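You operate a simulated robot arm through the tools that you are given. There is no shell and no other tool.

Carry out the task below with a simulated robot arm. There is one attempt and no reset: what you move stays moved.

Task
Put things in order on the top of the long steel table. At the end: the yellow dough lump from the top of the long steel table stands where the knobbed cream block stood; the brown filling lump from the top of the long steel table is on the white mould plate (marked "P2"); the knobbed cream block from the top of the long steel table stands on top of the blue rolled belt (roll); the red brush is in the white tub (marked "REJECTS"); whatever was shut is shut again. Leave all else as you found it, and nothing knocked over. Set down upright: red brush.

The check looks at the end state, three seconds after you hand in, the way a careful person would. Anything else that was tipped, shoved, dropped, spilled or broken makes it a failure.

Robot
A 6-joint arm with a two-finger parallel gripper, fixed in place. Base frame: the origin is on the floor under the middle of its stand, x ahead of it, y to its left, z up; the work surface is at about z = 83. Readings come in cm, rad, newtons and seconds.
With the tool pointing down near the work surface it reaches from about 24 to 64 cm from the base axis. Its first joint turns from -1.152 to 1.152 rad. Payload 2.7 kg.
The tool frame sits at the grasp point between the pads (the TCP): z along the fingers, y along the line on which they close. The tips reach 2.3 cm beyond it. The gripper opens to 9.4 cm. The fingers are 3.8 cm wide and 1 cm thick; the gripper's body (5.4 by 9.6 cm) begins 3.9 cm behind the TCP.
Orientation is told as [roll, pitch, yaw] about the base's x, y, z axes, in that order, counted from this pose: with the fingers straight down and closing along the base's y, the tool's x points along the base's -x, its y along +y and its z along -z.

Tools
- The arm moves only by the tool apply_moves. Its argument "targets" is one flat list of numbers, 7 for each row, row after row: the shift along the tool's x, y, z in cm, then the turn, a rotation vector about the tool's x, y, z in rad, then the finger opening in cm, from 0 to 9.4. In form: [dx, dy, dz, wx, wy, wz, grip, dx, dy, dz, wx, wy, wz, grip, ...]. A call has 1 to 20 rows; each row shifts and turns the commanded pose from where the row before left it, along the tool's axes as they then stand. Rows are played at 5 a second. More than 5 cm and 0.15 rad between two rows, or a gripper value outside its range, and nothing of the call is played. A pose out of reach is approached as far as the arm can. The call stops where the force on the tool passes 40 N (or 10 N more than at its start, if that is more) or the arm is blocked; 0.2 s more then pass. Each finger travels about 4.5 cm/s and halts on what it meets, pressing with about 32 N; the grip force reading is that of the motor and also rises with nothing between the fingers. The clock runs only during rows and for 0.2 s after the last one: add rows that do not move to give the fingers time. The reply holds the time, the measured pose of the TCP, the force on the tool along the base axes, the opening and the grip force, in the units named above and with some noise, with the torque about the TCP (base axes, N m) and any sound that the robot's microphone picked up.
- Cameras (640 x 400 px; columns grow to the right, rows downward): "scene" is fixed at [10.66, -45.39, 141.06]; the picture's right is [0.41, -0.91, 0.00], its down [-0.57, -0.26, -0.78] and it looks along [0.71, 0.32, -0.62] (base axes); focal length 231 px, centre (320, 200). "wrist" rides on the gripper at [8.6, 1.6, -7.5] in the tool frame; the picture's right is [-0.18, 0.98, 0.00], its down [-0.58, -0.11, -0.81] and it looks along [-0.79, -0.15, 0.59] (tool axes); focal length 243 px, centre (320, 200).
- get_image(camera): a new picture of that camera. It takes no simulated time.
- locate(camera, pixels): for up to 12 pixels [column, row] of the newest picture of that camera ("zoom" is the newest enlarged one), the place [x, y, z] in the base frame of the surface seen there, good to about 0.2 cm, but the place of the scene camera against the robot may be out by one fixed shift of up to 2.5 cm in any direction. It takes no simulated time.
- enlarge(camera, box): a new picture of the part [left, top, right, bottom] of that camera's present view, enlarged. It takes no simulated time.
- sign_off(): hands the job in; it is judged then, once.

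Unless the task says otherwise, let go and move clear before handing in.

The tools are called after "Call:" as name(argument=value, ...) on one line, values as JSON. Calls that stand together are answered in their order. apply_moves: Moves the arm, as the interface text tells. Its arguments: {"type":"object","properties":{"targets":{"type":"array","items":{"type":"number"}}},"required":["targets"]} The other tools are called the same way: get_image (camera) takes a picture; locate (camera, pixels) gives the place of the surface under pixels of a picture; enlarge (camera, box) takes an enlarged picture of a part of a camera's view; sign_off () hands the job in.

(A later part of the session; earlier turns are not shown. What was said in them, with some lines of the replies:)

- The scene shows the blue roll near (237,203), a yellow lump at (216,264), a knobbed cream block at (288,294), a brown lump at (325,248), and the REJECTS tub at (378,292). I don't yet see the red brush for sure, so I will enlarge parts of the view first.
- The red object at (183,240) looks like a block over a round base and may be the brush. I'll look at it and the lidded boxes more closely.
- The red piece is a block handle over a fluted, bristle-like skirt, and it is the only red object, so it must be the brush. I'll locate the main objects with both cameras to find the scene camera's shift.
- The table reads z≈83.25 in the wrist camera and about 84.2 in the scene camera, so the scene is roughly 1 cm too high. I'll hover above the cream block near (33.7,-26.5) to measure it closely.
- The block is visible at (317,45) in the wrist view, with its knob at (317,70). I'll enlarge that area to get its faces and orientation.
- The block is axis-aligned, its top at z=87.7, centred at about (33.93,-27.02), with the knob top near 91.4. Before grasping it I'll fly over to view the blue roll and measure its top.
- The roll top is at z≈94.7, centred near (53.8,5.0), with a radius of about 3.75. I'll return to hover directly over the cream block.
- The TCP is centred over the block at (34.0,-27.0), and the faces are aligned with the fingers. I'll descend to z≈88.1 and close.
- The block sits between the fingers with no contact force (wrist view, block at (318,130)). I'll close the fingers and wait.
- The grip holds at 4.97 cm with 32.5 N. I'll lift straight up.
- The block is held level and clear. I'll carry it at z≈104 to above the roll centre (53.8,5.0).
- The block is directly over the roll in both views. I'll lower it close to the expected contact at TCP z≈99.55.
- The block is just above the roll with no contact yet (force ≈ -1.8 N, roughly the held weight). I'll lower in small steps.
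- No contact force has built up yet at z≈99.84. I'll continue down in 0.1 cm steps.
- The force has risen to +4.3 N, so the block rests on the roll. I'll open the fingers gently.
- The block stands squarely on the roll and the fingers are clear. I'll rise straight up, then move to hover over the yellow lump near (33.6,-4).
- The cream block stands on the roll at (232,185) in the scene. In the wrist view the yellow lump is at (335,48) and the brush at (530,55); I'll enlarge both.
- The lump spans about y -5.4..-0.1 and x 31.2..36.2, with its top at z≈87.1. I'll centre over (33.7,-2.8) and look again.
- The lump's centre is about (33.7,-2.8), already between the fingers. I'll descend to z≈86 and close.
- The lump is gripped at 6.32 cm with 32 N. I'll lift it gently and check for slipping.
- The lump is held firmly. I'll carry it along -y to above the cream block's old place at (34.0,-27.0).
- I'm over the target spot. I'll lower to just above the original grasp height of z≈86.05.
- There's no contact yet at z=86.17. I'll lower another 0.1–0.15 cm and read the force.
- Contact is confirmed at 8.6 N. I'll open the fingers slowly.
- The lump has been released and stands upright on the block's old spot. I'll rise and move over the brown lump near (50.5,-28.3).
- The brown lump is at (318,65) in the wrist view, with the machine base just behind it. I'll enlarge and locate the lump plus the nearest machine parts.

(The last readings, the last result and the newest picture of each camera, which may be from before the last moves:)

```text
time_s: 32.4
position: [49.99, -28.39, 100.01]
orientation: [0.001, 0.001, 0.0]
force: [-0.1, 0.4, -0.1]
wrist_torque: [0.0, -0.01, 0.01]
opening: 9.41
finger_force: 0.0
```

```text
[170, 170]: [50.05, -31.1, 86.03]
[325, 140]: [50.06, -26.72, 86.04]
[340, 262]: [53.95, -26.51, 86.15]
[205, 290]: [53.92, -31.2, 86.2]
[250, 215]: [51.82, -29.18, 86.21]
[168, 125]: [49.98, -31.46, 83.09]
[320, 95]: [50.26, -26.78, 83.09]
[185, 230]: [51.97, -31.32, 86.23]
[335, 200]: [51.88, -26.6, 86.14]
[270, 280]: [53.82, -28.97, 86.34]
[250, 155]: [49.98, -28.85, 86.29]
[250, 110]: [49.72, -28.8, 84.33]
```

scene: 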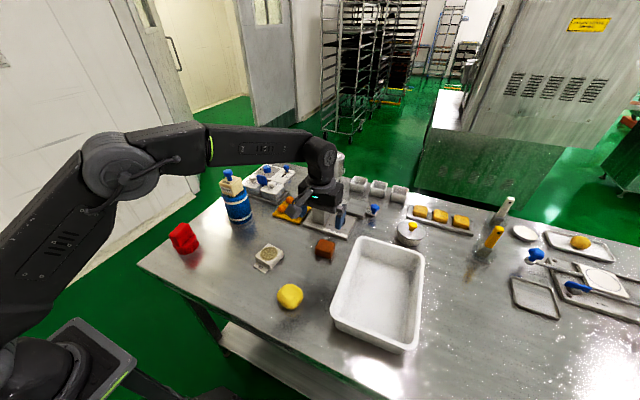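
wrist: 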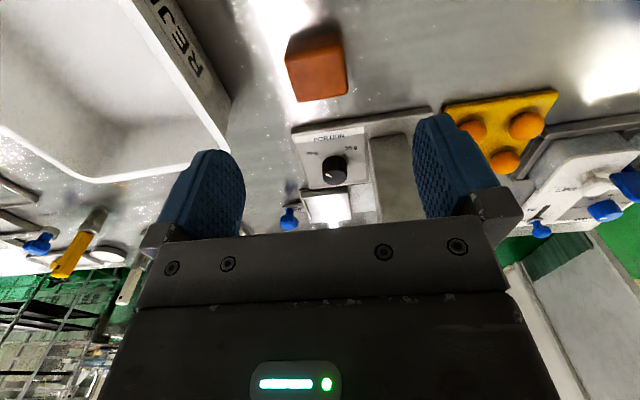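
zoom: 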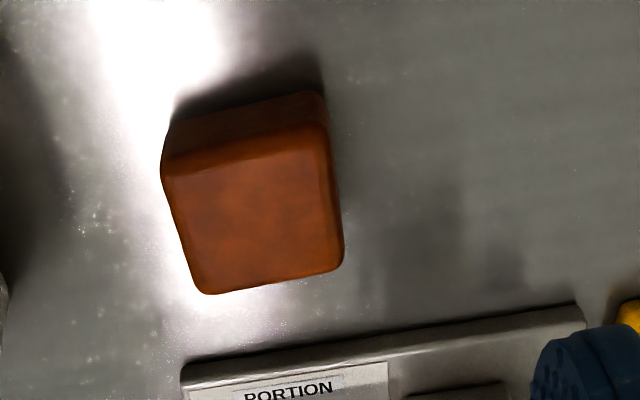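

The brown lump is axis-aligned, centred at (51.95,-28.93), 4.85 wide in y, with its top at 86.2; the tub rim (y≈-38) and machine (x≥58.8) are clear. I'll centre on it and descend to z≈86.3.

Call:
apply_moves(targets=[-1.95, -0.55, 1, 0, 0, 0, 9.4, 0, 0, 3, 0, 0, 0, 9.4, 0, 0, 3, 0, 0, 0, 9.4, 0, 0, 3, 0, 0, 0, 9.4, 0, 0, 2, 0, 0, 0, 9.4, 0, 0, 0, 0, 0, 0, 9.4])

Call:
get_image(camera="wrist")

Call:
enlarge(camera="scene", box=[260, 150, 420, 270])

```text
time_s: 33.8
position: [51.91, -28.95, 88.02]
orientation: [-0.002, -0.002, 0.0]
force: [-0.4, -0.8, -0.2]
wrist_torque: [-0.01, -0.02, -0.01]
opening: 9.4
finger_force: 0.1
```

```text
taken
```

wrist: 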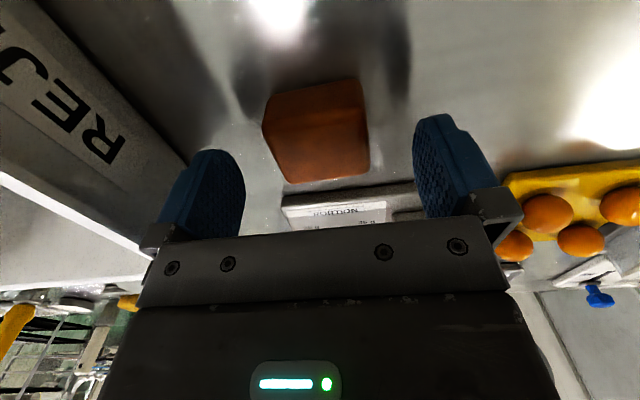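

```text
3.33 times, centred on (340, 210) of scene
```

zoom: 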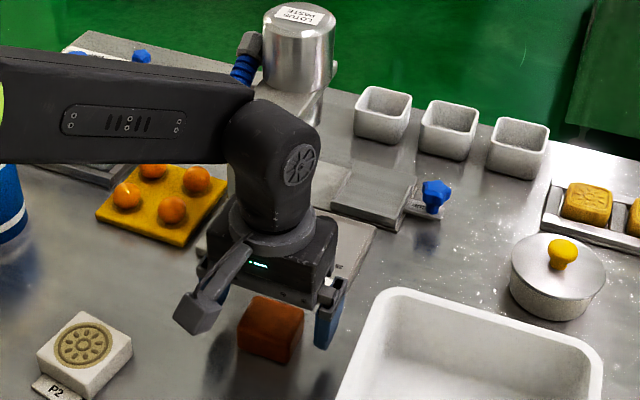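

No contact so far, and the brown lump is centred between the fingers at (317,130). I'll descend the last 1.7 cm and close.

Call:
apply_moves(targets=[0, 0, 1.0, 0, 0, 0, 9.4, 0, 0, 0.7, 0, 0, 0, 9.4, 0, 0, 0, 0, 0, 0, 9.4, 0, 0, 0, 0, 0, 0, 7.0, 0, 0, 0, 0, 0, 0, 5.5, 0, 0, 0, 0, 0, 0, 4.0, 0, 0, 0, 0, 0, 0, 3.0, 0, 0, 0, 0, 0, 0, 3.0])

```text
time_s: 35.6
position: [51.98, -28.92, 86.33]
orientation: [-0.002, -0.001, 0.001]
force: [-0.7, 0.6, 0.0]
wrist_torque: [0.01, -0.03, 0.02]
opening: 5.11
finger_force: 32.4
```

The brown lump is gripped at 5.11 cm with 32.4 N. I'll lift it straight up to z≈99.

Call:
apply_moves(targets=[0, 0, -0.5, 0, 0, 0, 3.0, 0, 0, -1, 0, 0, 0, 3.0, 0, 0, -2.5, 0, 0, 0, 3.0, 0, 0, -3, 0, 0, 0, 3.0, 0, 0, -3, 0, 0, 0, 3.0, 0, 0, -2.7, 0, 0, 0, 3.0, 0, 0, 0, 0, 0, 0, 3.0])

Call:
get_image(camera="wrist")

```text
time_s: 37.2
position: [51.92, -28.91, 99.16]
orientation: [0.0, -0.003, 0.0]
force: [-0.7, 0.9, -0.1]
wrist_torque: [-0.03, -0.01, -0.04]
opening: 5.06
finger_force: 32.3
```

```text
taken
```

wrist: 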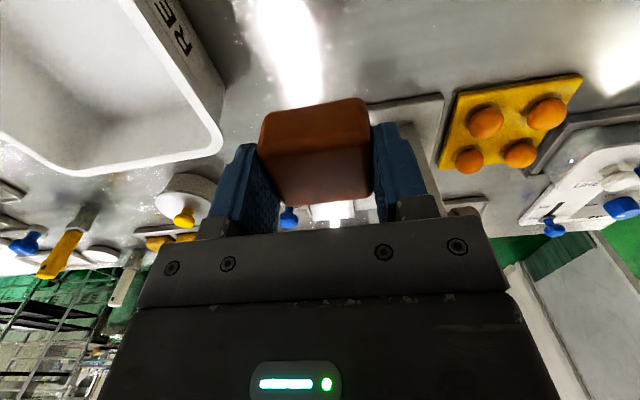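

The lump is held level. I'll move to about (36,-20) so the P2 plate comes into clear wrist view for measuring.

Call:
apply_moves(targets=[2, 1.1, 0, 0, 0, 0, 3.0, 3.2, 1.8, 0, 0, 0, 0, 3.0, 3.2, 1.8, 0, 0, 0, 0, 3.0, 3.2, 1.8, 0, 0, 0, 0, 3.0, 3.0, 1.7, 0, 0, 0, 0, 3.0, 1.3, 0.7, 0, 0, 0, 0, 3.0, 0, 0, 0, 0, 0, 0, 3.0])

Call:
get_image(camera="wrist")

```text
time_s: 38.8
position: [36.02, -20.04, 99.1]
orientation: [0.0, -0.003, 0.0]
force: [1.1, 0.4, -0.5]
wrist_torque: [-0.01, -0.01, -0.02]
opening: 5.07
finger_force: 31.6
```

```text
taken
```

wrist: 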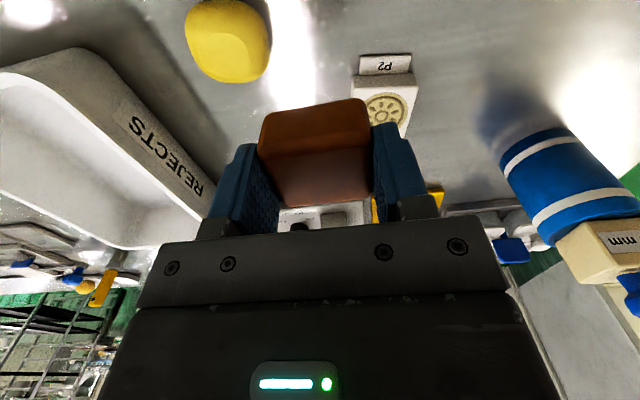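

The plate is partly hidden behind the fingers at (385,105). I'll shift 4.5 cm in -y for a full view.

Call:
apply_moves(targets=[0, -2.5, 0, 0, 0, 0, 3.0, 0, -2, 0, 0, 0, 0, 3.0, 0, 0, 0, 0, 0, 0, 3.0])

Call:
enlarge(camera="wrist", box=[360, 40, 520, 150])

```text
time_s: 39.6
position: [35.89, -24.56, 99.03]
orientation: [-0.002, 0.0, -0.001]
force: [-0.9, 0.8, -1.1]
wrist_torque: [-0.02, -0.01, 0.04]
opening: 5.07
finger_force: 32.4
```

```text
3.64 times, centred on (440, 95) of wrist
```

zoom: 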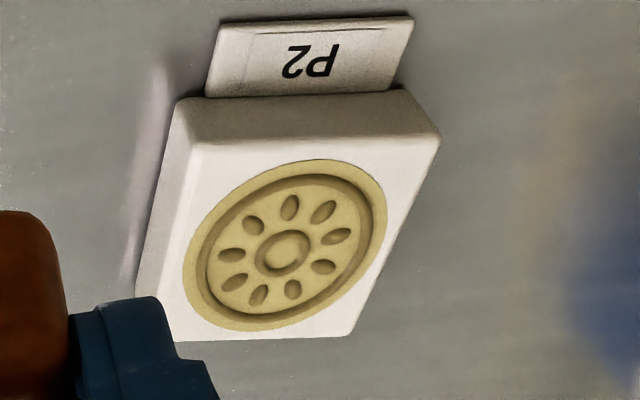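

Call:
locate(camera="zoom", pixels=[[196, 144], [436, 142], [350, 330], [284, 252], [190, 270], [378, 205], [315, 165], [245, 325], [150, 230], [400, 220], [280, 60], [520, 250]])

```text
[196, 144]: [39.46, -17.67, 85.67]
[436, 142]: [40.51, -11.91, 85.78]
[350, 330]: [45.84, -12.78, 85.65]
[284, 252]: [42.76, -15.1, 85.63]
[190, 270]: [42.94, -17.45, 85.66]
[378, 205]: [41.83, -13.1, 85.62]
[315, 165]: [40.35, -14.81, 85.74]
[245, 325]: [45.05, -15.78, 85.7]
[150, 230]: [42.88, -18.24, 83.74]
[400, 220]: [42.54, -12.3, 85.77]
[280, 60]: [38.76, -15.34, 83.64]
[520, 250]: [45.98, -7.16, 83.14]
```

The plate's top is at z≈85.67, its pattern centre is at (42.76,-15.1), and it is yawed about -0.18 rad. I'll move over it and turn the tool to match.

Call:
apply_moves(targets=[-1.0, 1.35, 0, 0, 0, 0, 3.0, -1.7, 2.35, 0, 0, 0, 0, 3.0, -1.7, 2.35, 0, 0, 0, 0, 3.0, -1.7, 2.35, 0, 0, 0, 0, 3.0, -0.7, 1.0, 0, 0, 0, 0, 3.0, 0, 0, 0, 0, 0, 0.06, 3.0, 0, 0, 0, 0, 0, 0.06, 3.0, 0, 0, 0, 0, 0, 0.06, 3.0, 0, 0, 0, 0, 0, 0, 3.0])

Call:
get_image(camera="wrist")

Call:
enlarge(camera="scene", box=[210, 180, 370, 300])

```text
time_s: 41.6
position: [42.71, -15.19, 99.14]
orientation: [-0.001, -0.001, -0.182]
force: [0.0, -0.1, -0.8]
wrist_torque: [-0.04, 0.02, 0.02]
opening: 5.03
finger_force: 32.4
```

```text
taken
```

wrist: 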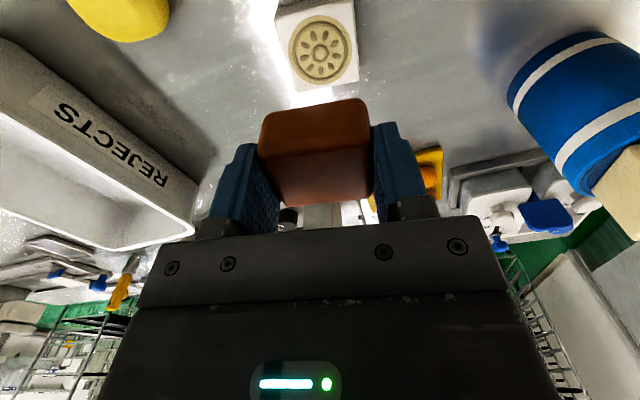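

```text
3.33 times, centred on (290, 240) of scene
```

zoom: 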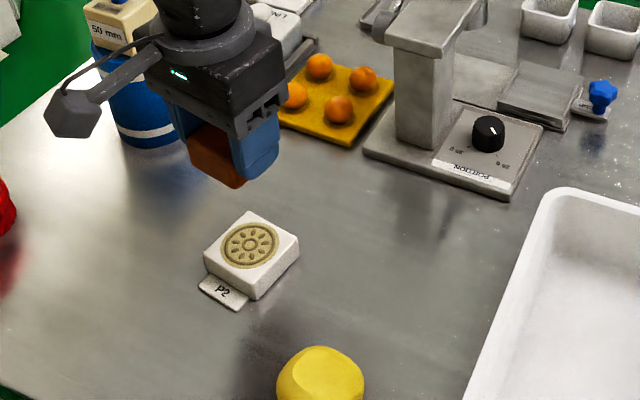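

The plate is directly below and aligned in the wrist view at (321,53). I'll verify its centre from this view before lowering.

Call:
locate(camera="wrist", pixels=[[321, 53], [292, 55], [350, 50], [320, 25], [322, 80], [297, 88], [357, 80], [352, 8], [280, 12], [225, 200]])

```text
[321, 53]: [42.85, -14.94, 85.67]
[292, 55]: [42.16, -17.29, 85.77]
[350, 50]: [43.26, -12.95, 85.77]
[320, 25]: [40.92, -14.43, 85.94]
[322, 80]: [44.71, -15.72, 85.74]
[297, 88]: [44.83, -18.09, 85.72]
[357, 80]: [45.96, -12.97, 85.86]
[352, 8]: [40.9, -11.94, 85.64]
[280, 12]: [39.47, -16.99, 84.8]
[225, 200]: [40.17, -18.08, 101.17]
```

The centre reads (42.8,-15.0), matching the TCP within 0.1 cm. I'll lower to z≈89.1, just above the expected contact at 88.8.

Call:
apply_moves(targets=[0, 0, 3, 0, 0, 0, 3.0, 0, 0, 3, 0, 0, 0, 3.0, 0, 0, 2.5, 0, 0, 0, 3.0, 0, 0, 1.2, 0, 0, 0, 3.0, 0, 0, 0.3, 0, 0, 0, 3.0, 0, 0, 0, 0, 0, 0, 3.0])

```text
time_s: 43.0
position: [42.81, -15.17, 89.07]
orientation: [-0.001, -0.002, -0.178]
force: [1.0, -0.1, -0.9]
wrist_torque: [-0.02, 0.03, 0.0]
opening: 5.06
finger_force: 31.6
```

Call:
apply_moves(targets=[0, 0, 0.1, 0, 0, 0, 3.0, 0, 0, 0.1, 0, 0, 0, 3.0, 0, 0, 0, 0, 0, 0, 3.0])

```text
time_s: 43.8
position: [42.79, -15.14, 89.17]
orientation: [-0.001, -0.003, -0.18]
force: [-4.7, 1.8, 14.7]
wrist_torque: [-0.2, 0.26, -0.07]
opening: 5.06
finger_force: 31.5
```

Contact came a little early with 14.7 N. I'll back off 0.1 cm and read again.

Call:
apply_moves(targets=[0, 0, -0.1, 0, 0, 0, 3.0, 0, 0, 0, 0, 0, 0, 3.0])

Call:
enlarge(camera="scene", box=[230, 210, 320, 290])

Call:
get_image(camera="wrist")

```text
time_s: 44.4
position: [42.93, -15.17, 88.99]
orientation: [-0.002, -0.004, -0.179]
force: [0.6, -0.7, 7.9]
wrist_torque: [-0.21, 0.06, 0.02]
opening: 5.06
finger_force: 31.9
```

```text
5.00 times, centred on (275, 250) of scene
```

zoom: 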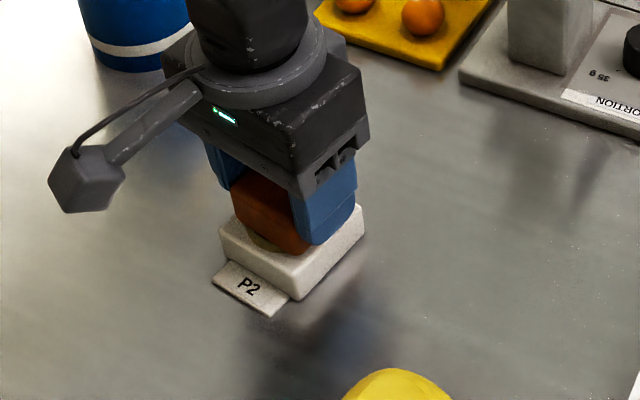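

```text
taken
```

wrist: 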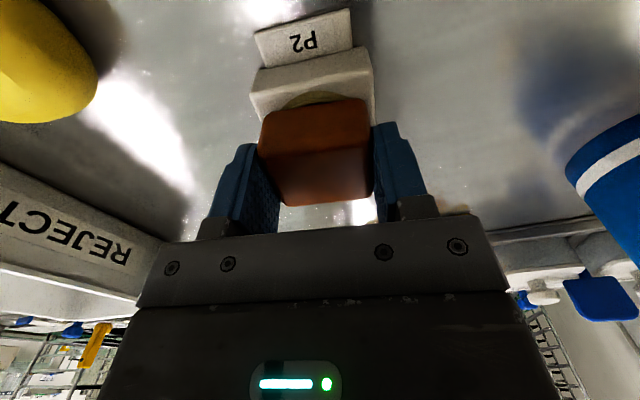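

The lump rests on the plate with 7.9 N. I'll release slowly.

Call:
apply_moves(targets=[0, 0, 0, 0, 0, 0, 5.0, 0, 0, 0, 0, 0, 0, 5.3, 0, 0, 0, 0, 0, 0, 6.0, 0, 0, 0, 0, 0, 0, 7.5, 0, 0, 0, 0, 0, 0, 9.4, 0, 0, 0, 0, 0, 0, 9.4])

Call:
get_image(camera="wrist")

```text
time_s: 45.8
position: [42.89, -15.21, 88.98]
orientation: [-0.001, -0.002, -0.179]
force: [-0.8, 0.0, 0.9]
wrist_torque: [0.01, -0.01, 0.02]
opening: 9.4
finger_force: 0.0
```

```text
taken
```

wrist: 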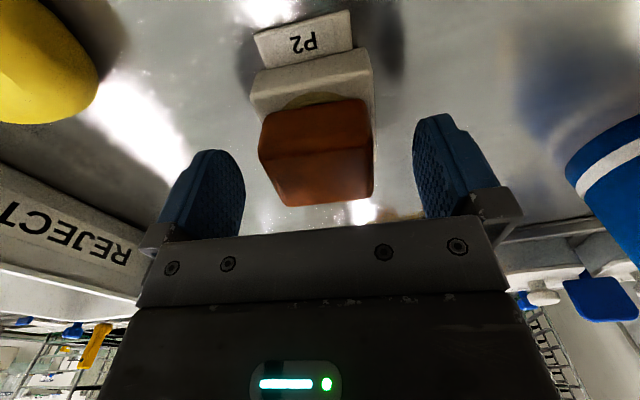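

The brown lump stands on the plate and the fingers are free. I'll rise, turn back to zero yaw, and move towards the brush near (35,9).

Call:
apply_moves(targets=[0, 0, -1, 0, 0, 0, 9.4, 0, 0, -3, 0, 0, 0, 9.4, 0, 0, -4, 0, 0, 0, 9.4, 0, 0, -4, 0, 0, 0, 9.4, 0, 0, -4, 0, 0, 0, 9.4, 0, 0, 0, 0, 0, -0.06, 9.4, 0, 0, 0, 0, 0, -0.06, 9.4, 0, 0, 0, 0, 0, -0.06, 9.4, 1.3, 4.0, 0, 0, 0, 0, 9.4, 1.3, 4.0, 0, 0, 0, 0, 9.4, 1.3, 4.0, 0, 0, 0, 0, 9.4, 1.3, 4.0, 0, 0, 0, 0, 9.4, 1.3, 4.0, 0, 0, 0, 0, 9.4, 1.3, 4.0, 0, 0, 0, 0, 9.4, 0, 0, 0, 0, 0, 0, 9.4])

Call:
get_image(camera="wrist")

Call:
get_image(camera="scene")

```text
time_s: 49.0
position: [34.95, 8.9, 104.99]
orientation: [-0.002, -0.002, 0.0]
force: [0.1, 0.6, 0.2]
wrist_torque: [-0.01, 0.04, -0.03]
opening: 9.39
finger_force: 0.1
```

```text
taken
```

wrist: 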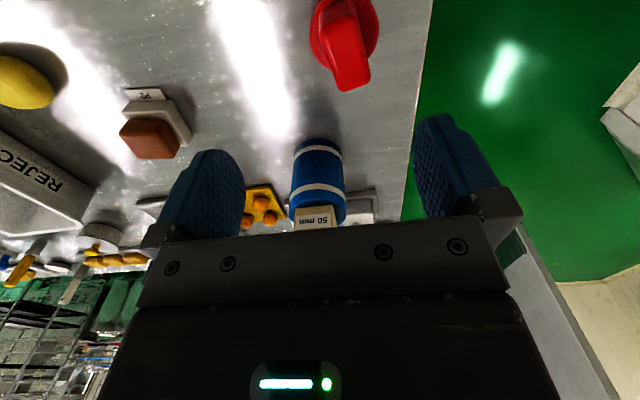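

```text
taken
```

scene: 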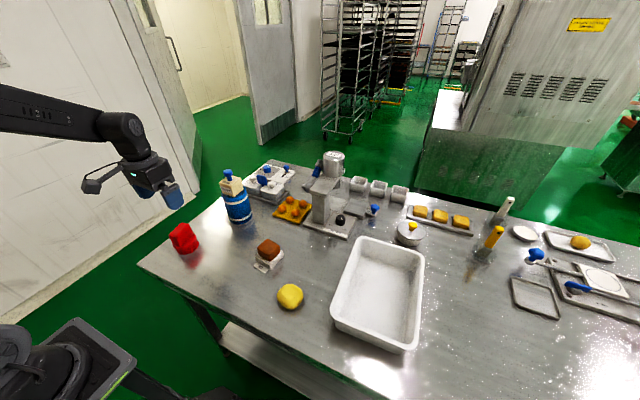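

The brown lump is on the plate at (268,250) and the yellow lump stands at (290,296). The brush is at (345,45) in the wrist view; I'll enlarge it.

Call:
enlarge(camera="wrist", box=[280, 0, 420, 100])

```text
4.00 times, centred on (350, 50) of wrist
```

zoom: 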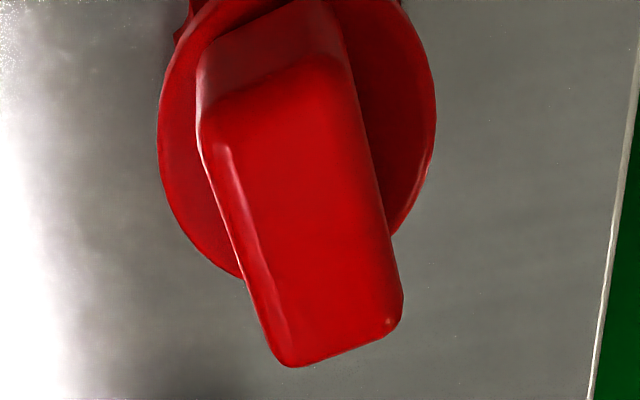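

Call:
locate(camera="zoom", pixels=[[225, 110], [335, 70], [395, 320], [290, 355], [300, 200], [180, 170], [425, 170], [230, 265], [385, 200], [220, 60], [225, 190], [365, 190]])

```text
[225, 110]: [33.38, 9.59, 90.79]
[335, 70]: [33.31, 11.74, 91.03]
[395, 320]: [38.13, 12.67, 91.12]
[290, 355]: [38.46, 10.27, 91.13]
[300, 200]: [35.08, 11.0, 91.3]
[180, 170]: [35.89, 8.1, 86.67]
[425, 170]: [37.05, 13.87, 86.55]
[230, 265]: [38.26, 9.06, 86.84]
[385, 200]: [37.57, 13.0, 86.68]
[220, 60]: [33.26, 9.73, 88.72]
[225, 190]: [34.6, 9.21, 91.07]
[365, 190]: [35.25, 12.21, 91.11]
```

The handle is about 5 cm long in x and 2.7 cm wide, with its top at z≈91.2 and centre near (35.8,11.1), slightly yawed. I'll hover right over it for a finer look.

Call:
apply_moves(targets=[-0.45, 1.1, 2, 0, 0, 0, 9.4, -0.4, 1.1, 2, 0, 0, 0, 9.4, 0, 0, 0, 0, 0, 0, 9.4])

Call:
enlarge(camera="wrist", box=[240, 0, 400, 110])

```text
time_s: 49.8
position: [35.83, 11.07, 100.84]
orientation: [-0.002, -0.002, -0.001]
force: [0.2, -0.2, -0.5]
wrist_torque: [0.0, 0.0, -0.02]
opening: 9.41
finger_force: 0.0
```

```text
3.64 times, centred on (320, 55) of wrist
```

zoom: 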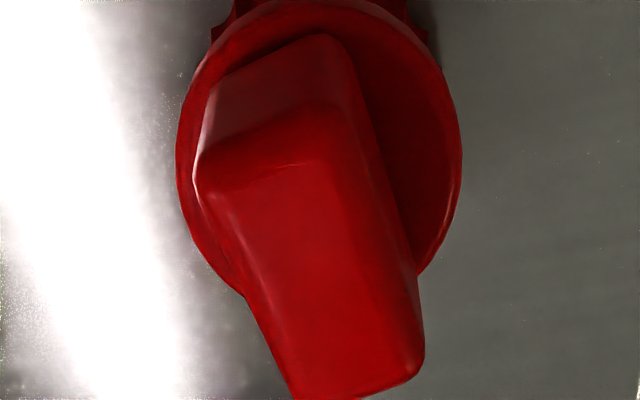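

Call:
locate(camera="zoom", pixels=[[215, 170], [340, 110], [412, 370], [310, 392], [300, 250], [215, 100], [335, 50], [405, 240], [240, 260], [375, 240], [180, 160], [455, 170]])

Call:
enlarge(camera="wrist", box=[240, 20, 400, 140])

```text
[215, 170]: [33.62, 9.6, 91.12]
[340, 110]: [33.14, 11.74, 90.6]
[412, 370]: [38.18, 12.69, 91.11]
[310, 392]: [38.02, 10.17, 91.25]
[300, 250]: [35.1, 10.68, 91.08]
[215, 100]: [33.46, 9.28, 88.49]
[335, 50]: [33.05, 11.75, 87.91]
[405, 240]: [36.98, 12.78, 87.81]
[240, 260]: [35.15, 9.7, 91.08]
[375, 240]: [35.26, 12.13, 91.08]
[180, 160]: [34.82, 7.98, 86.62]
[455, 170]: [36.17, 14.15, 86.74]
```

```text
3.33 times, centred on (320, 80) of wrist
```

zoom: 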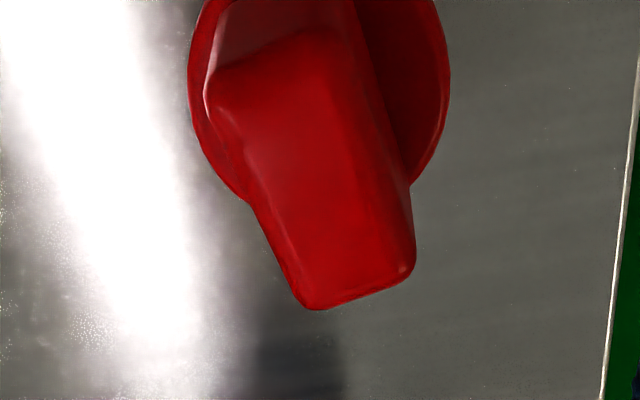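

Call:
locate(camera="zoom", pixels=[[365, 60], [385, 120], [400, 170], [410, 230], [215, 70], [235, 140], [265, 210], [290, 265], [350, 55], [320, 303], [400, 275], [300, 60]])

```text
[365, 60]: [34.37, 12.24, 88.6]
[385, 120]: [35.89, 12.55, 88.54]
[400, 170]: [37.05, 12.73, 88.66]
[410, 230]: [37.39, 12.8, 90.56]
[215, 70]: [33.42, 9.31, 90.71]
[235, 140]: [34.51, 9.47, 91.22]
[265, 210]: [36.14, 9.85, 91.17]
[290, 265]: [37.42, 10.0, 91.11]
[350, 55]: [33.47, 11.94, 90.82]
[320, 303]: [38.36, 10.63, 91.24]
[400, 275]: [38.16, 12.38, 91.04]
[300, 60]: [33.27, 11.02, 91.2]
```

The handle yaw is about +0.176 rad, width 2.74 cm, centre (35.8,11.12). I'll turn the tool to match and descend so the pads take the handle at z≈89.7.

Call:
apply_moves(targets=[0, 0, 0, 0, 0, -0.088, 9.4, 0, 0, 0, 0, 0, -0.088, 9.4, 0, 0, 3, 0, 0, 0, 9.4, 0, 0, 3, 0, 0, 0, 9.4, 0, 0, 3, 0, 0, 0, 9.4, 0, 0, 1.5, 0, 0, 0, 9.4, 0, 0, 0.7, 0, 0, 0, 9.4, 0, 0, 0, 0, 0, 0, 9.4])

Call:
get_image(camera="wrist")

Call:
enlarge(camera="scene", box=[130, 180, 260, 280])

```text
time_s: 51.6
position: [35.89, 11.13, 89.82]
orientation: [-0.002, -0.002, 0.177]
force: [0.4, 0.7, -0.3]
wrist_torque: [0.01, 0.01, 0.0]
opening: 9.43
finger_force: 0.1
```

```text
taken
```

wrist: 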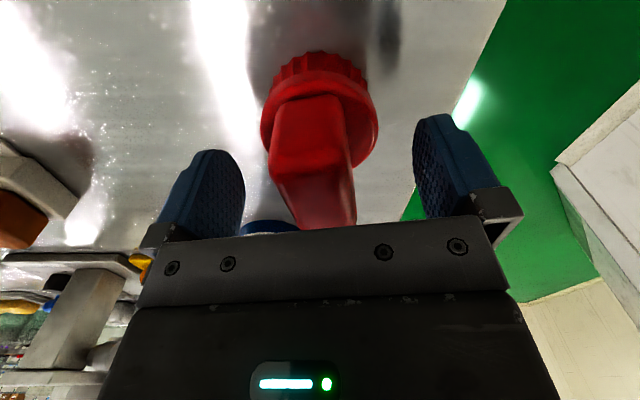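

```text
4.00 times, centred on (195, 230) of scene
```

zoom: 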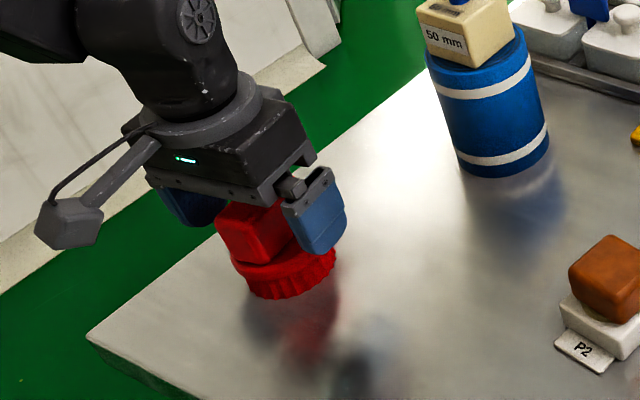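

The handle is centred between the fingers at (315,150). I'll close on it.

Call:
apply_moves(targets=[0, 0, 0, 0, 0, 0, 7.5, 0, 0, 0, 0, 0, 0, 5.5, 0, 0, 0, 0, 0, 0, 4.0, 0, 0, 0, 0, 0, 0, 3.0, 0, 0, 0, 0, 0, 0, 2.0, 0, 0, 0, 0, 0, 0, 1.0, 0, 0, 0, 0, 0, 0, 1.0])

```text
time_s: 53.2
position: [35.86, 11.07, 89.74]
orientation: [-0.002, 0.0, 0.177]
force: [-0.9, -0.3, 1.4]
wrist_torque: [0.08, 0.03, 0.01]
opening: 3.17
finger_force: 31.9
```

The grip is firm at 3.17 cm. I'll lift the brush straight up and check it hangs level.

Call:
apply_moves(targets=[0, 0, -0.5, 0, 0, 0, 1.0, 0, 0, -1, 0, 0, 0, 1.0, 0, 0, -2.5, 0, 0, 0, 1.0, 0, 0, -3, 0, 0, 0, 1.0, 0, 0, -3, 0, 0, 0, 1.0, 0, 0, -3, 0, 0, 0, 1.0, 0, 0, -3, 0, 0, 0, 1.0, 0, 0, 0, 0, 0, 0, 1.0])

Call:
get_image(camera="wrist")

Call:
enlarge(camera="scene", box=[110, 140, 260, 260])

```text
time_s: 55.0
position: [35.9, 11.03, 105.72]
orientation: [-0.004, 0.0, 0.176]
force: [-0.2, 0.5, -1.7]
wrist_torque: [-0.03, 0.02, 0.02]
opening: 3.18
finger_force: 32.3
```

```text
taken
```

wrist: 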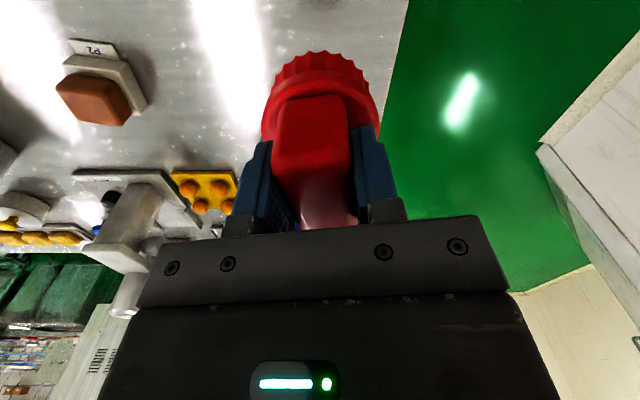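

```text
3.33 times, centred on (185, 200) of scene
```

zoom: 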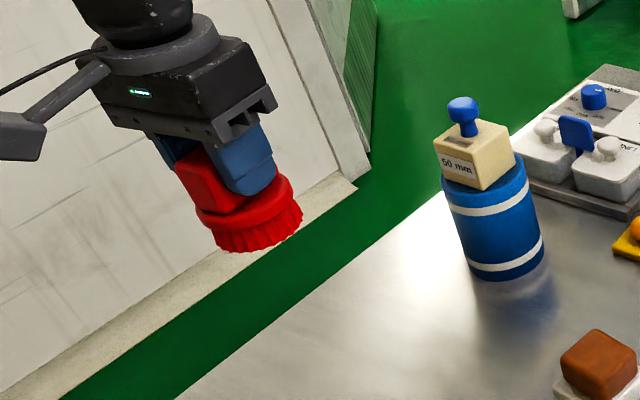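

The brush hangs level. I'll square the tool to zero yaw and carry the brush along -y to about (36,-31) at z≈105.7 so the tub comes into wrist view.

Call:
apply_moves(targets=[0, 0, 0, 0, 0, 0.088, 1.0, 0, 0, 0, 0, 0, 0.088, 1.0, 0, -2, 0, 0, 0, 0, 1.0, 0, -3.8, 0, 0, 0, 0, 1.0, 0, -3.8, 0, 0, 0, 0, 1.0, 0, -3.8, 0, 0, 0, 0, 1.0, 0, -3.8, 0, 0, 0, 0, 1.0, 0, -3.8, 0, 0, 0, 0, 1.0, 0, -3.8, 0, 0, 0, 0, 1.0, 0, -3.8, 0, 0, 0, 0, 1.0, 0, -3.8, 0, 0, 0, 0, 1.0, 0, -3.8, 0, 0, 0, 0, 1.0, 0, -3.8, 0, 0, 0, 0, 1.0, 0, -2, 0, 0, 0, 0, 1.0, 0, 0, 0, 0, 0, 0, 1.0])

Call:
get_image(camera="wrist")

Call:
get_image(camera="scene")

```text
time_s: 58.2
position: [35.83, -31.02, 105.8]
orientation: [-0.002, -0.001, 0.001]
force: [-0.1, -0.3, -1.7]
wrist_torque: [-0.01, -0.02, 0.03]
opening: 3.18
finger_force: 31.9
```

```text
taken
```

wrist: 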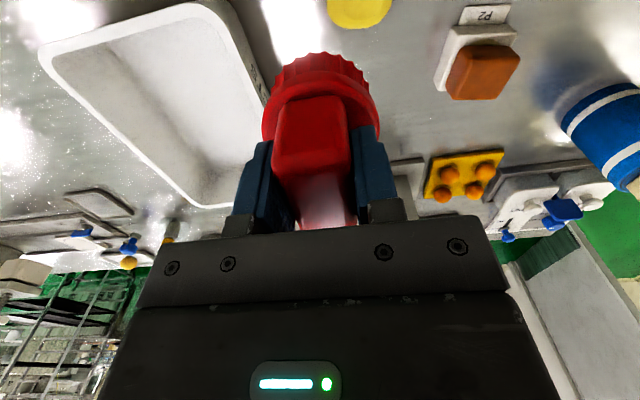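

```text
taken
```

scene: 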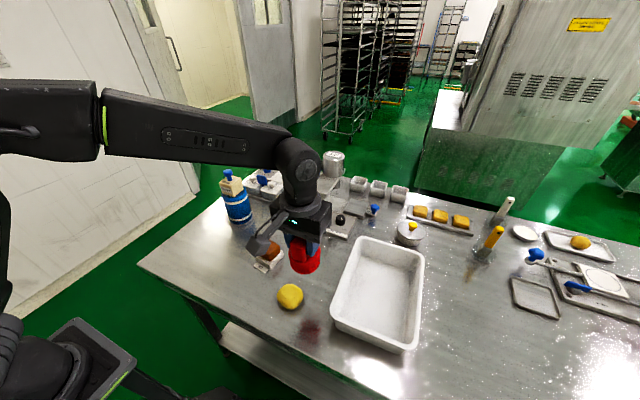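

Call:
locate(camera="wrist", pixels=[[215, 8], [55, 55], [45, 65], [190, 195], [255, 110], [100, 90], [170, 30], [150, 70], [190, 110], [130, 110], [210, 60], [230, 20]])

Call:
locate(camera="scene", pixels=[[336, 312], [345, 300], [400, 338], [398, 345], [350, 275], [362, 250], [412, 262], [380, 300], [370, 310], [404, 330], [360, 290], [420, 258]])

Call:
enlarge(camera="wrist", box=[30, 0, 270, 210])

```text
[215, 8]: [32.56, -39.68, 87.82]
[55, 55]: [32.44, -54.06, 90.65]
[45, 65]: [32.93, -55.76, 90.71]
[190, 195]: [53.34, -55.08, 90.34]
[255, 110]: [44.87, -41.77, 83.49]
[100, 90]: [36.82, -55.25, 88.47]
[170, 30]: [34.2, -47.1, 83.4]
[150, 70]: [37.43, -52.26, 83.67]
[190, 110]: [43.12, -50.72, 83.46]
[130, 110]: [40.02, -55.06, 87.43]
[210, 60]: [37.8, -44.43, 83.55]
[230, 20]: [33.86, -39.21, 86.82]
```

```text
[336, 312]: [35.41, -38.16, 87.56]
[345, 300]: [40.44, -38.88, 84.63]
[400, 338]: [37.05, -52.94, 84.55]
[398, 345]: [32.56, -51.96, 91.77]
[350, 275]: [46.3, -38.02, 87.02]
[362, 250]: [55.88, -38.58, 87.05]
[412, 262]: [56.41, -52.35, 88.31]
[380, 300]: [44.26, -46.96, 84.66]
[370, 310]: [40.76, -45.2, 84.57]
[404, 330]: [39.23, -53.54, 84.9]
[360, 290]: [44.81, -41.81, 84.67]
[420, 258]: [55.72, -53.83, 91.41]
```

```text
1.90 times, centred on (150, 105) of wrist
```

zoom: 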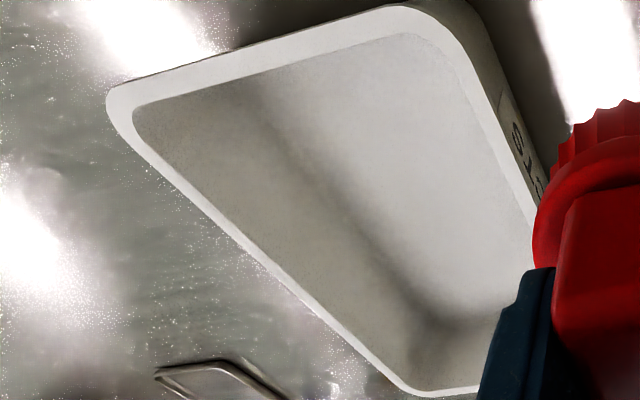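

The tub floor is at z≈83.5, its rim at ≈90.7, and the interior spans roughly x 34..54, y -40..-54. I'll move above (40.5,-45.5) inside it, well within reach.

Call:
apply_moves(targets=[-0.7, -2.0, 0, 0, 0, 0, 1.0, -1.17, -3.5, 0, 0, 0, 0, 1.0, -1.17, -3.5, 0, 0, 0, 0, 1.0, -1.1, -3.5, 0, 0, 0, 0, 1.0, -0.5, -2.0, 0, 0, 0, 0, 1.0, 0, 0, 0, 0, 0, 0, 1.0])

Call:
get_image(camera="wrist")

Call:
enlarge(camera="scene", box=[280, 180, 450, 370])

```text
time_s: 59.6
position: [40.65, -45.52, 105.77]
orientation: [-0.002, -0.001, 0.001]
force: [0.8, 0.1, -1.8]
wrist_torque: [-0.01, 0.03, 0.04]
opening: 3.17
finger_force: 32.1
```

```text
taken
```

wrist: 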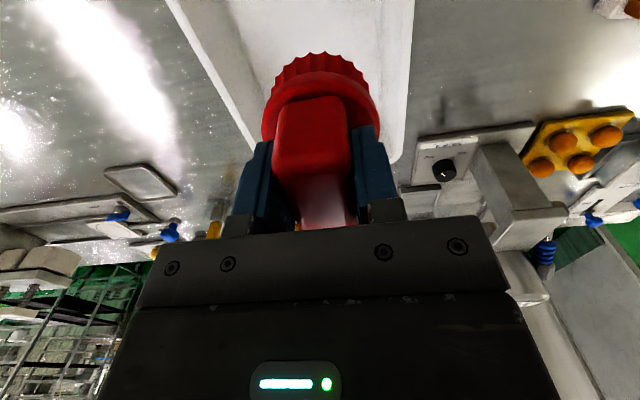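

```text
2.11 times, centred on (365, 275) of scene
```

zoom: 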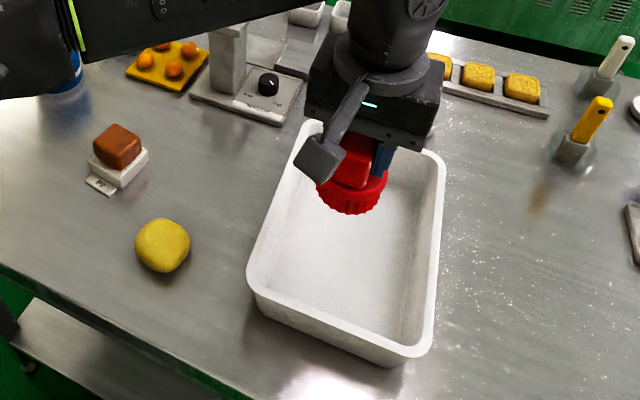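

I'm over the tub's interior with the brush hanging inside its outline. I'll lower to z≈90.4, just above the floor contact.

Call:
apply_moves(targets=[0, 0, 3, 0, 0, 0, 1.0, 0, 0, 3, 0, 0, 0, 1.0, 0, 0, 3, 0, 0, 0, 1.0, 0, 0, 3, 0, 0, 0, 1.0, 0, 0, 2, 0, 0, 0, 1.0, 0, 0, 0.9, 0, 0, 0, 1.0, 0, 0, 0.3, 0, 0, 0, 1.0, 0, 0, 0, 0, 0, 0, 1.0])

Call:
enlarge(camera="scene", box=[310, 220, 440, 360])

```text
time_s: 61.4
position: [40.55, -45.49, 90.48]
orientation: [-0.001, -0.001, 0.0]
force: [0.2, 0.1, -2.1]
wrist_torque: [-0.01, -0.02, 0.01]
opening: 3.18
finger_force: 32.2
```

```text
2.86 times, centred on (375, 290) of scene
```

zoom: 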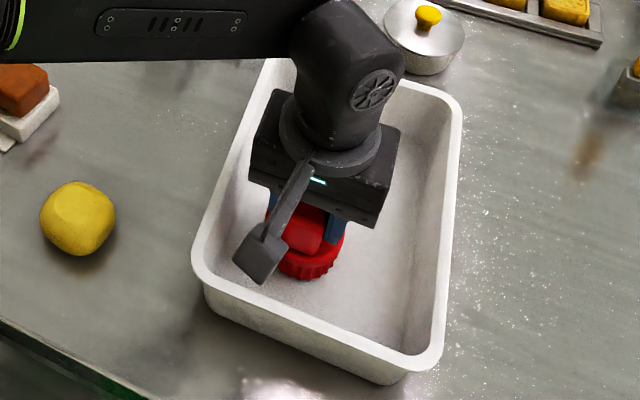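

There's no contact yet, and the brush is inside the tub. I'll go down in 0.1 cm steps.

Call:
apply_moves(targets=[0, 0, 0.1, 0, 0, 0, 1.0, 0, 0, 0.1, 0, 0, 0, 1.0, 0, 0, 0.1, 0, 0, 0, 1.0, 0, 0, 0, 0, 0, 0, 1.0])

```text
time_s: 62.4
position: [40.4, -45.32, 90.34]
orientation: [-0.001, -0.001, 0.001]
force: [0.2, -0.6, -1.8]
wrist_torque: [0.01, 0.01, -0.01]
opening: 3.17
finger_force: 32.1
```

Call:
apply_moves(targets=[0, 0, 0.1, 0, 0, 0, 1.0, 0, 0, 0.1, 0, 0, 0, 1.0, 0, 0, 0, 0, 0, 0, 1.0])

```text
time_s: 63.2
position: [40.56, -45.33, 90.12]
orientation: [-0.003, -0.003, -0.002]
force: [-0.6, 1.8, 1.3]
wrist_torque: [0.16, 0.01, 0.01]
opening: 3.15
finger_force: 31.9
```

The force is rising (-1.8 → +1.3 N), so the bristles touch the floor. I'll settle 0.05 cm more and release slowly.

Call:
apply_moves(targets=[0, 0, 0.05, 0, 0, 0, 1.0, 0, 0, 0, 0, 0, 0, 1.0, 0, 0, 0, 0, 0, 0, 3.1, 0, 0, 0, 0, 0, 0, 3.4, 0, 0, 0, 0, 0, 0, 4.2, 0, 0, 0, 0, 0, 0, 5.5, 0, 0, 0, 0, 0, 0, 6.5, 0, 0, 0, 0, 0, 0, 6.5])

Call:
get_image(camera="wrist")

```text
time_s: 65.0
position: [40.54, -45.37, 90.06]
orientation: [-0.002, -0.003, 0.002]
force: [-0.3, -0.5, -0.3]
wrist_torque: [-0.01, -0.01, 0.03]
opening: 6.47
finger_force: 0.1
```

```text
taken
```

wrist: 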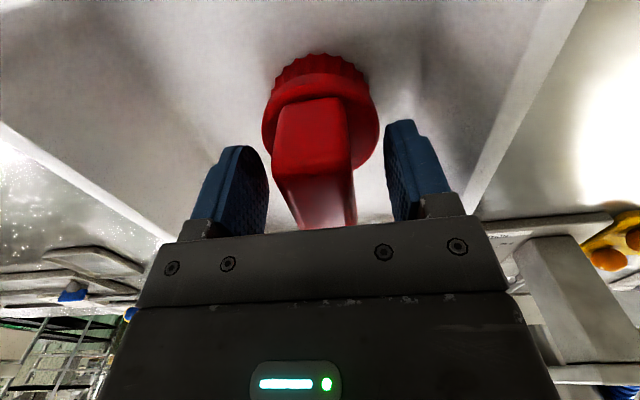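

The brush stands upright in the tub and the fingers are free at 6.47 cm. I'll rise straight up and back towards the start pose for a final check.

Call:
apply_moves(targets=[0, 0, -1, 0, 0, 0, 6.5, 0, 0, -2, 0, 0, 0, 6.5, 0, 0, -3, 0, 0, 0, 6.5, 0, 0, -4, 0, 0, 0, 6.5, 0, 0, -4, 0, 0, 0, 6.5, 0, 0, -4, 0, 0, 0, 6.5, 0.7, 3, -3, 0, 0, 0, 6.5, 0.7, 4, -2, 0, 0, 0, 6.5, 0.7, 4, -2, 0, 0, 0, 6.5, 0.7, 4, -2, 0, 0, 0, 6.5, 0.7, 4, -2, 0, 0, 0, 6.5, 0.7, 4, -2, 0, 0, 0, 7.5, 0.7, 4, -2, 0, 0, 0, 8.5, 0.7, 4, 0, 0, 0, 0, 9.4, 0.7, 4, 0, 0, 0, 0, 9.4, 0, 0, 0, 0, 0, 0, 9.4])

Call:
get_image(camera="scene")

Call:
get_image(camera="wrist")

Call:
enlarge(camera="scene", box=[180, 150, 440, 360])

```text
time_s: 68.4
position: [34.27, -10.45, 122.86]
orientation: [-0.002, -0.002, 0.0]
force: [-0.4, -0.1, 1.1]
wrist_torque: [0.02, -0.03, 0.0]
opening: 9.42
finger_force: 0.1
```

```text
taken
```

scene: 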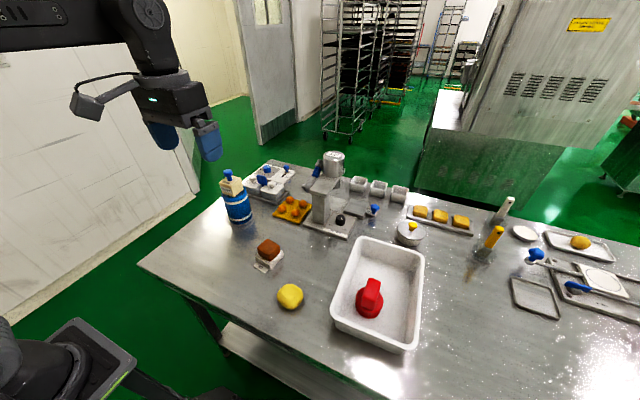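

```text
taken
```

wrist: 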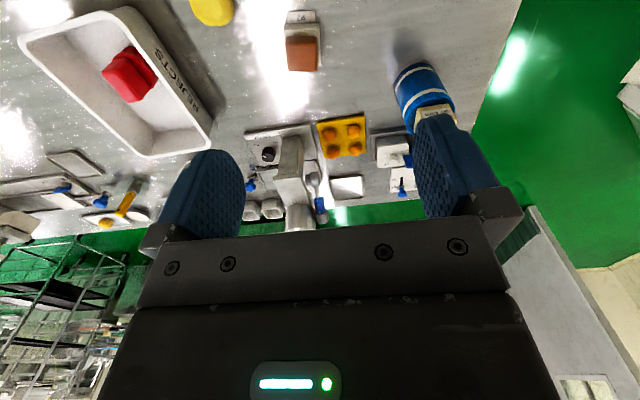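

```text
1.90 times, centred on (310, 255) of scene
```

zoom: 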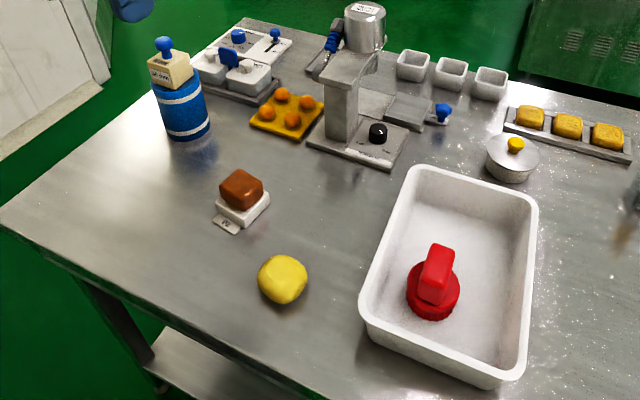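

All four objects appear in place: block on the roll (232,185), brown on P2 (268,250), yellow at (290,296), brush upright in the tub (369,298). I'll do one close check of each before handing in.

Call:
enlarge(camera="scene", box=[205, 155, 305, 285])

Call:
enlarge(camera="scene", box=[260, 230, 430, 355])

Call:
locate(camera="scene", pixels=[[290, 292], [268, 244], [260, 266], [230, 180], [332, 315], [405, 350], [360, 238], [369, 283]])

```text
3.08 times, centred on (255, 220) of scene
```

zoom: 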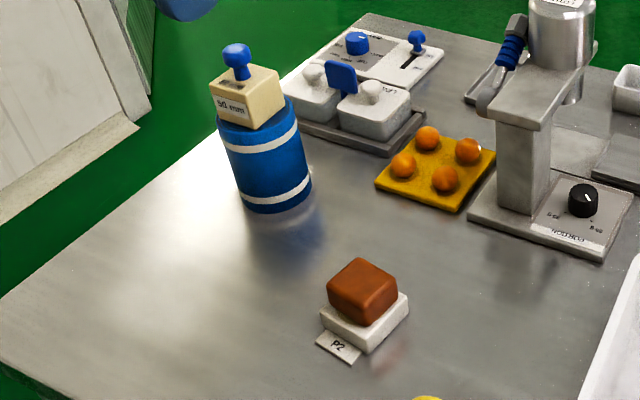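

```text
3.20 times, centred on (345, 292) of scene
```

zoom: 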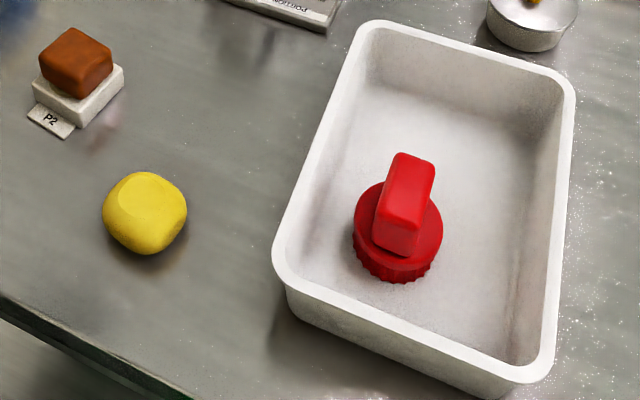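

```text
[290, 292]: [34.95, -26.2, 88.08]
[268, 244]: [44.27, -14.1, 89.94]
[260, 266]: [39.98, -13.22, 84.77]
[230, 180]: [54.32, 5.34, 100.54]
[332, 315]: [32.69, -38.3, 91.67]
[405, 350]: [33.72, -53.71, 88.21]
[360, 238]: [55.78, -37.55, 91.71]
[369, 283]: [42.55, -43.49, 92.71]
```

The final pictures show everything in place: the block is on the roll, the brown lump is on P2, the yellow lump is on the block's old spot, and the brush is upright in the tub. The tub corners read within about 0.2 cm of before, nothing was opened, and the arm is clear, so I'm handing in.

Call:
sign_off()

```text
The job is handed in.
```

The job is handed in, and the final pictures show all four objects where the task wants them. I don't have the check's result.

- **Knobbed cream block:** stands on top of the blue roll, centred over it.
- **Yellow dough lump:** stands where the cream block stood, within about 0.1 cm by the arm's reading at release.
- **Brown filling lump:** sits centred on the P2 plate, turned to match the plate's angle.
- **Red brush:** stands upright on the floor of the REJECTS tub. I took the red block with the fluted skirt to be the brush, as it was the only red object on the table.

I didn't open anything, so there was nothing to shut again. The tub's corners read within about 0.2 cm of their earlier positions. Nothing was knocked over, and the arm is clear of the table.
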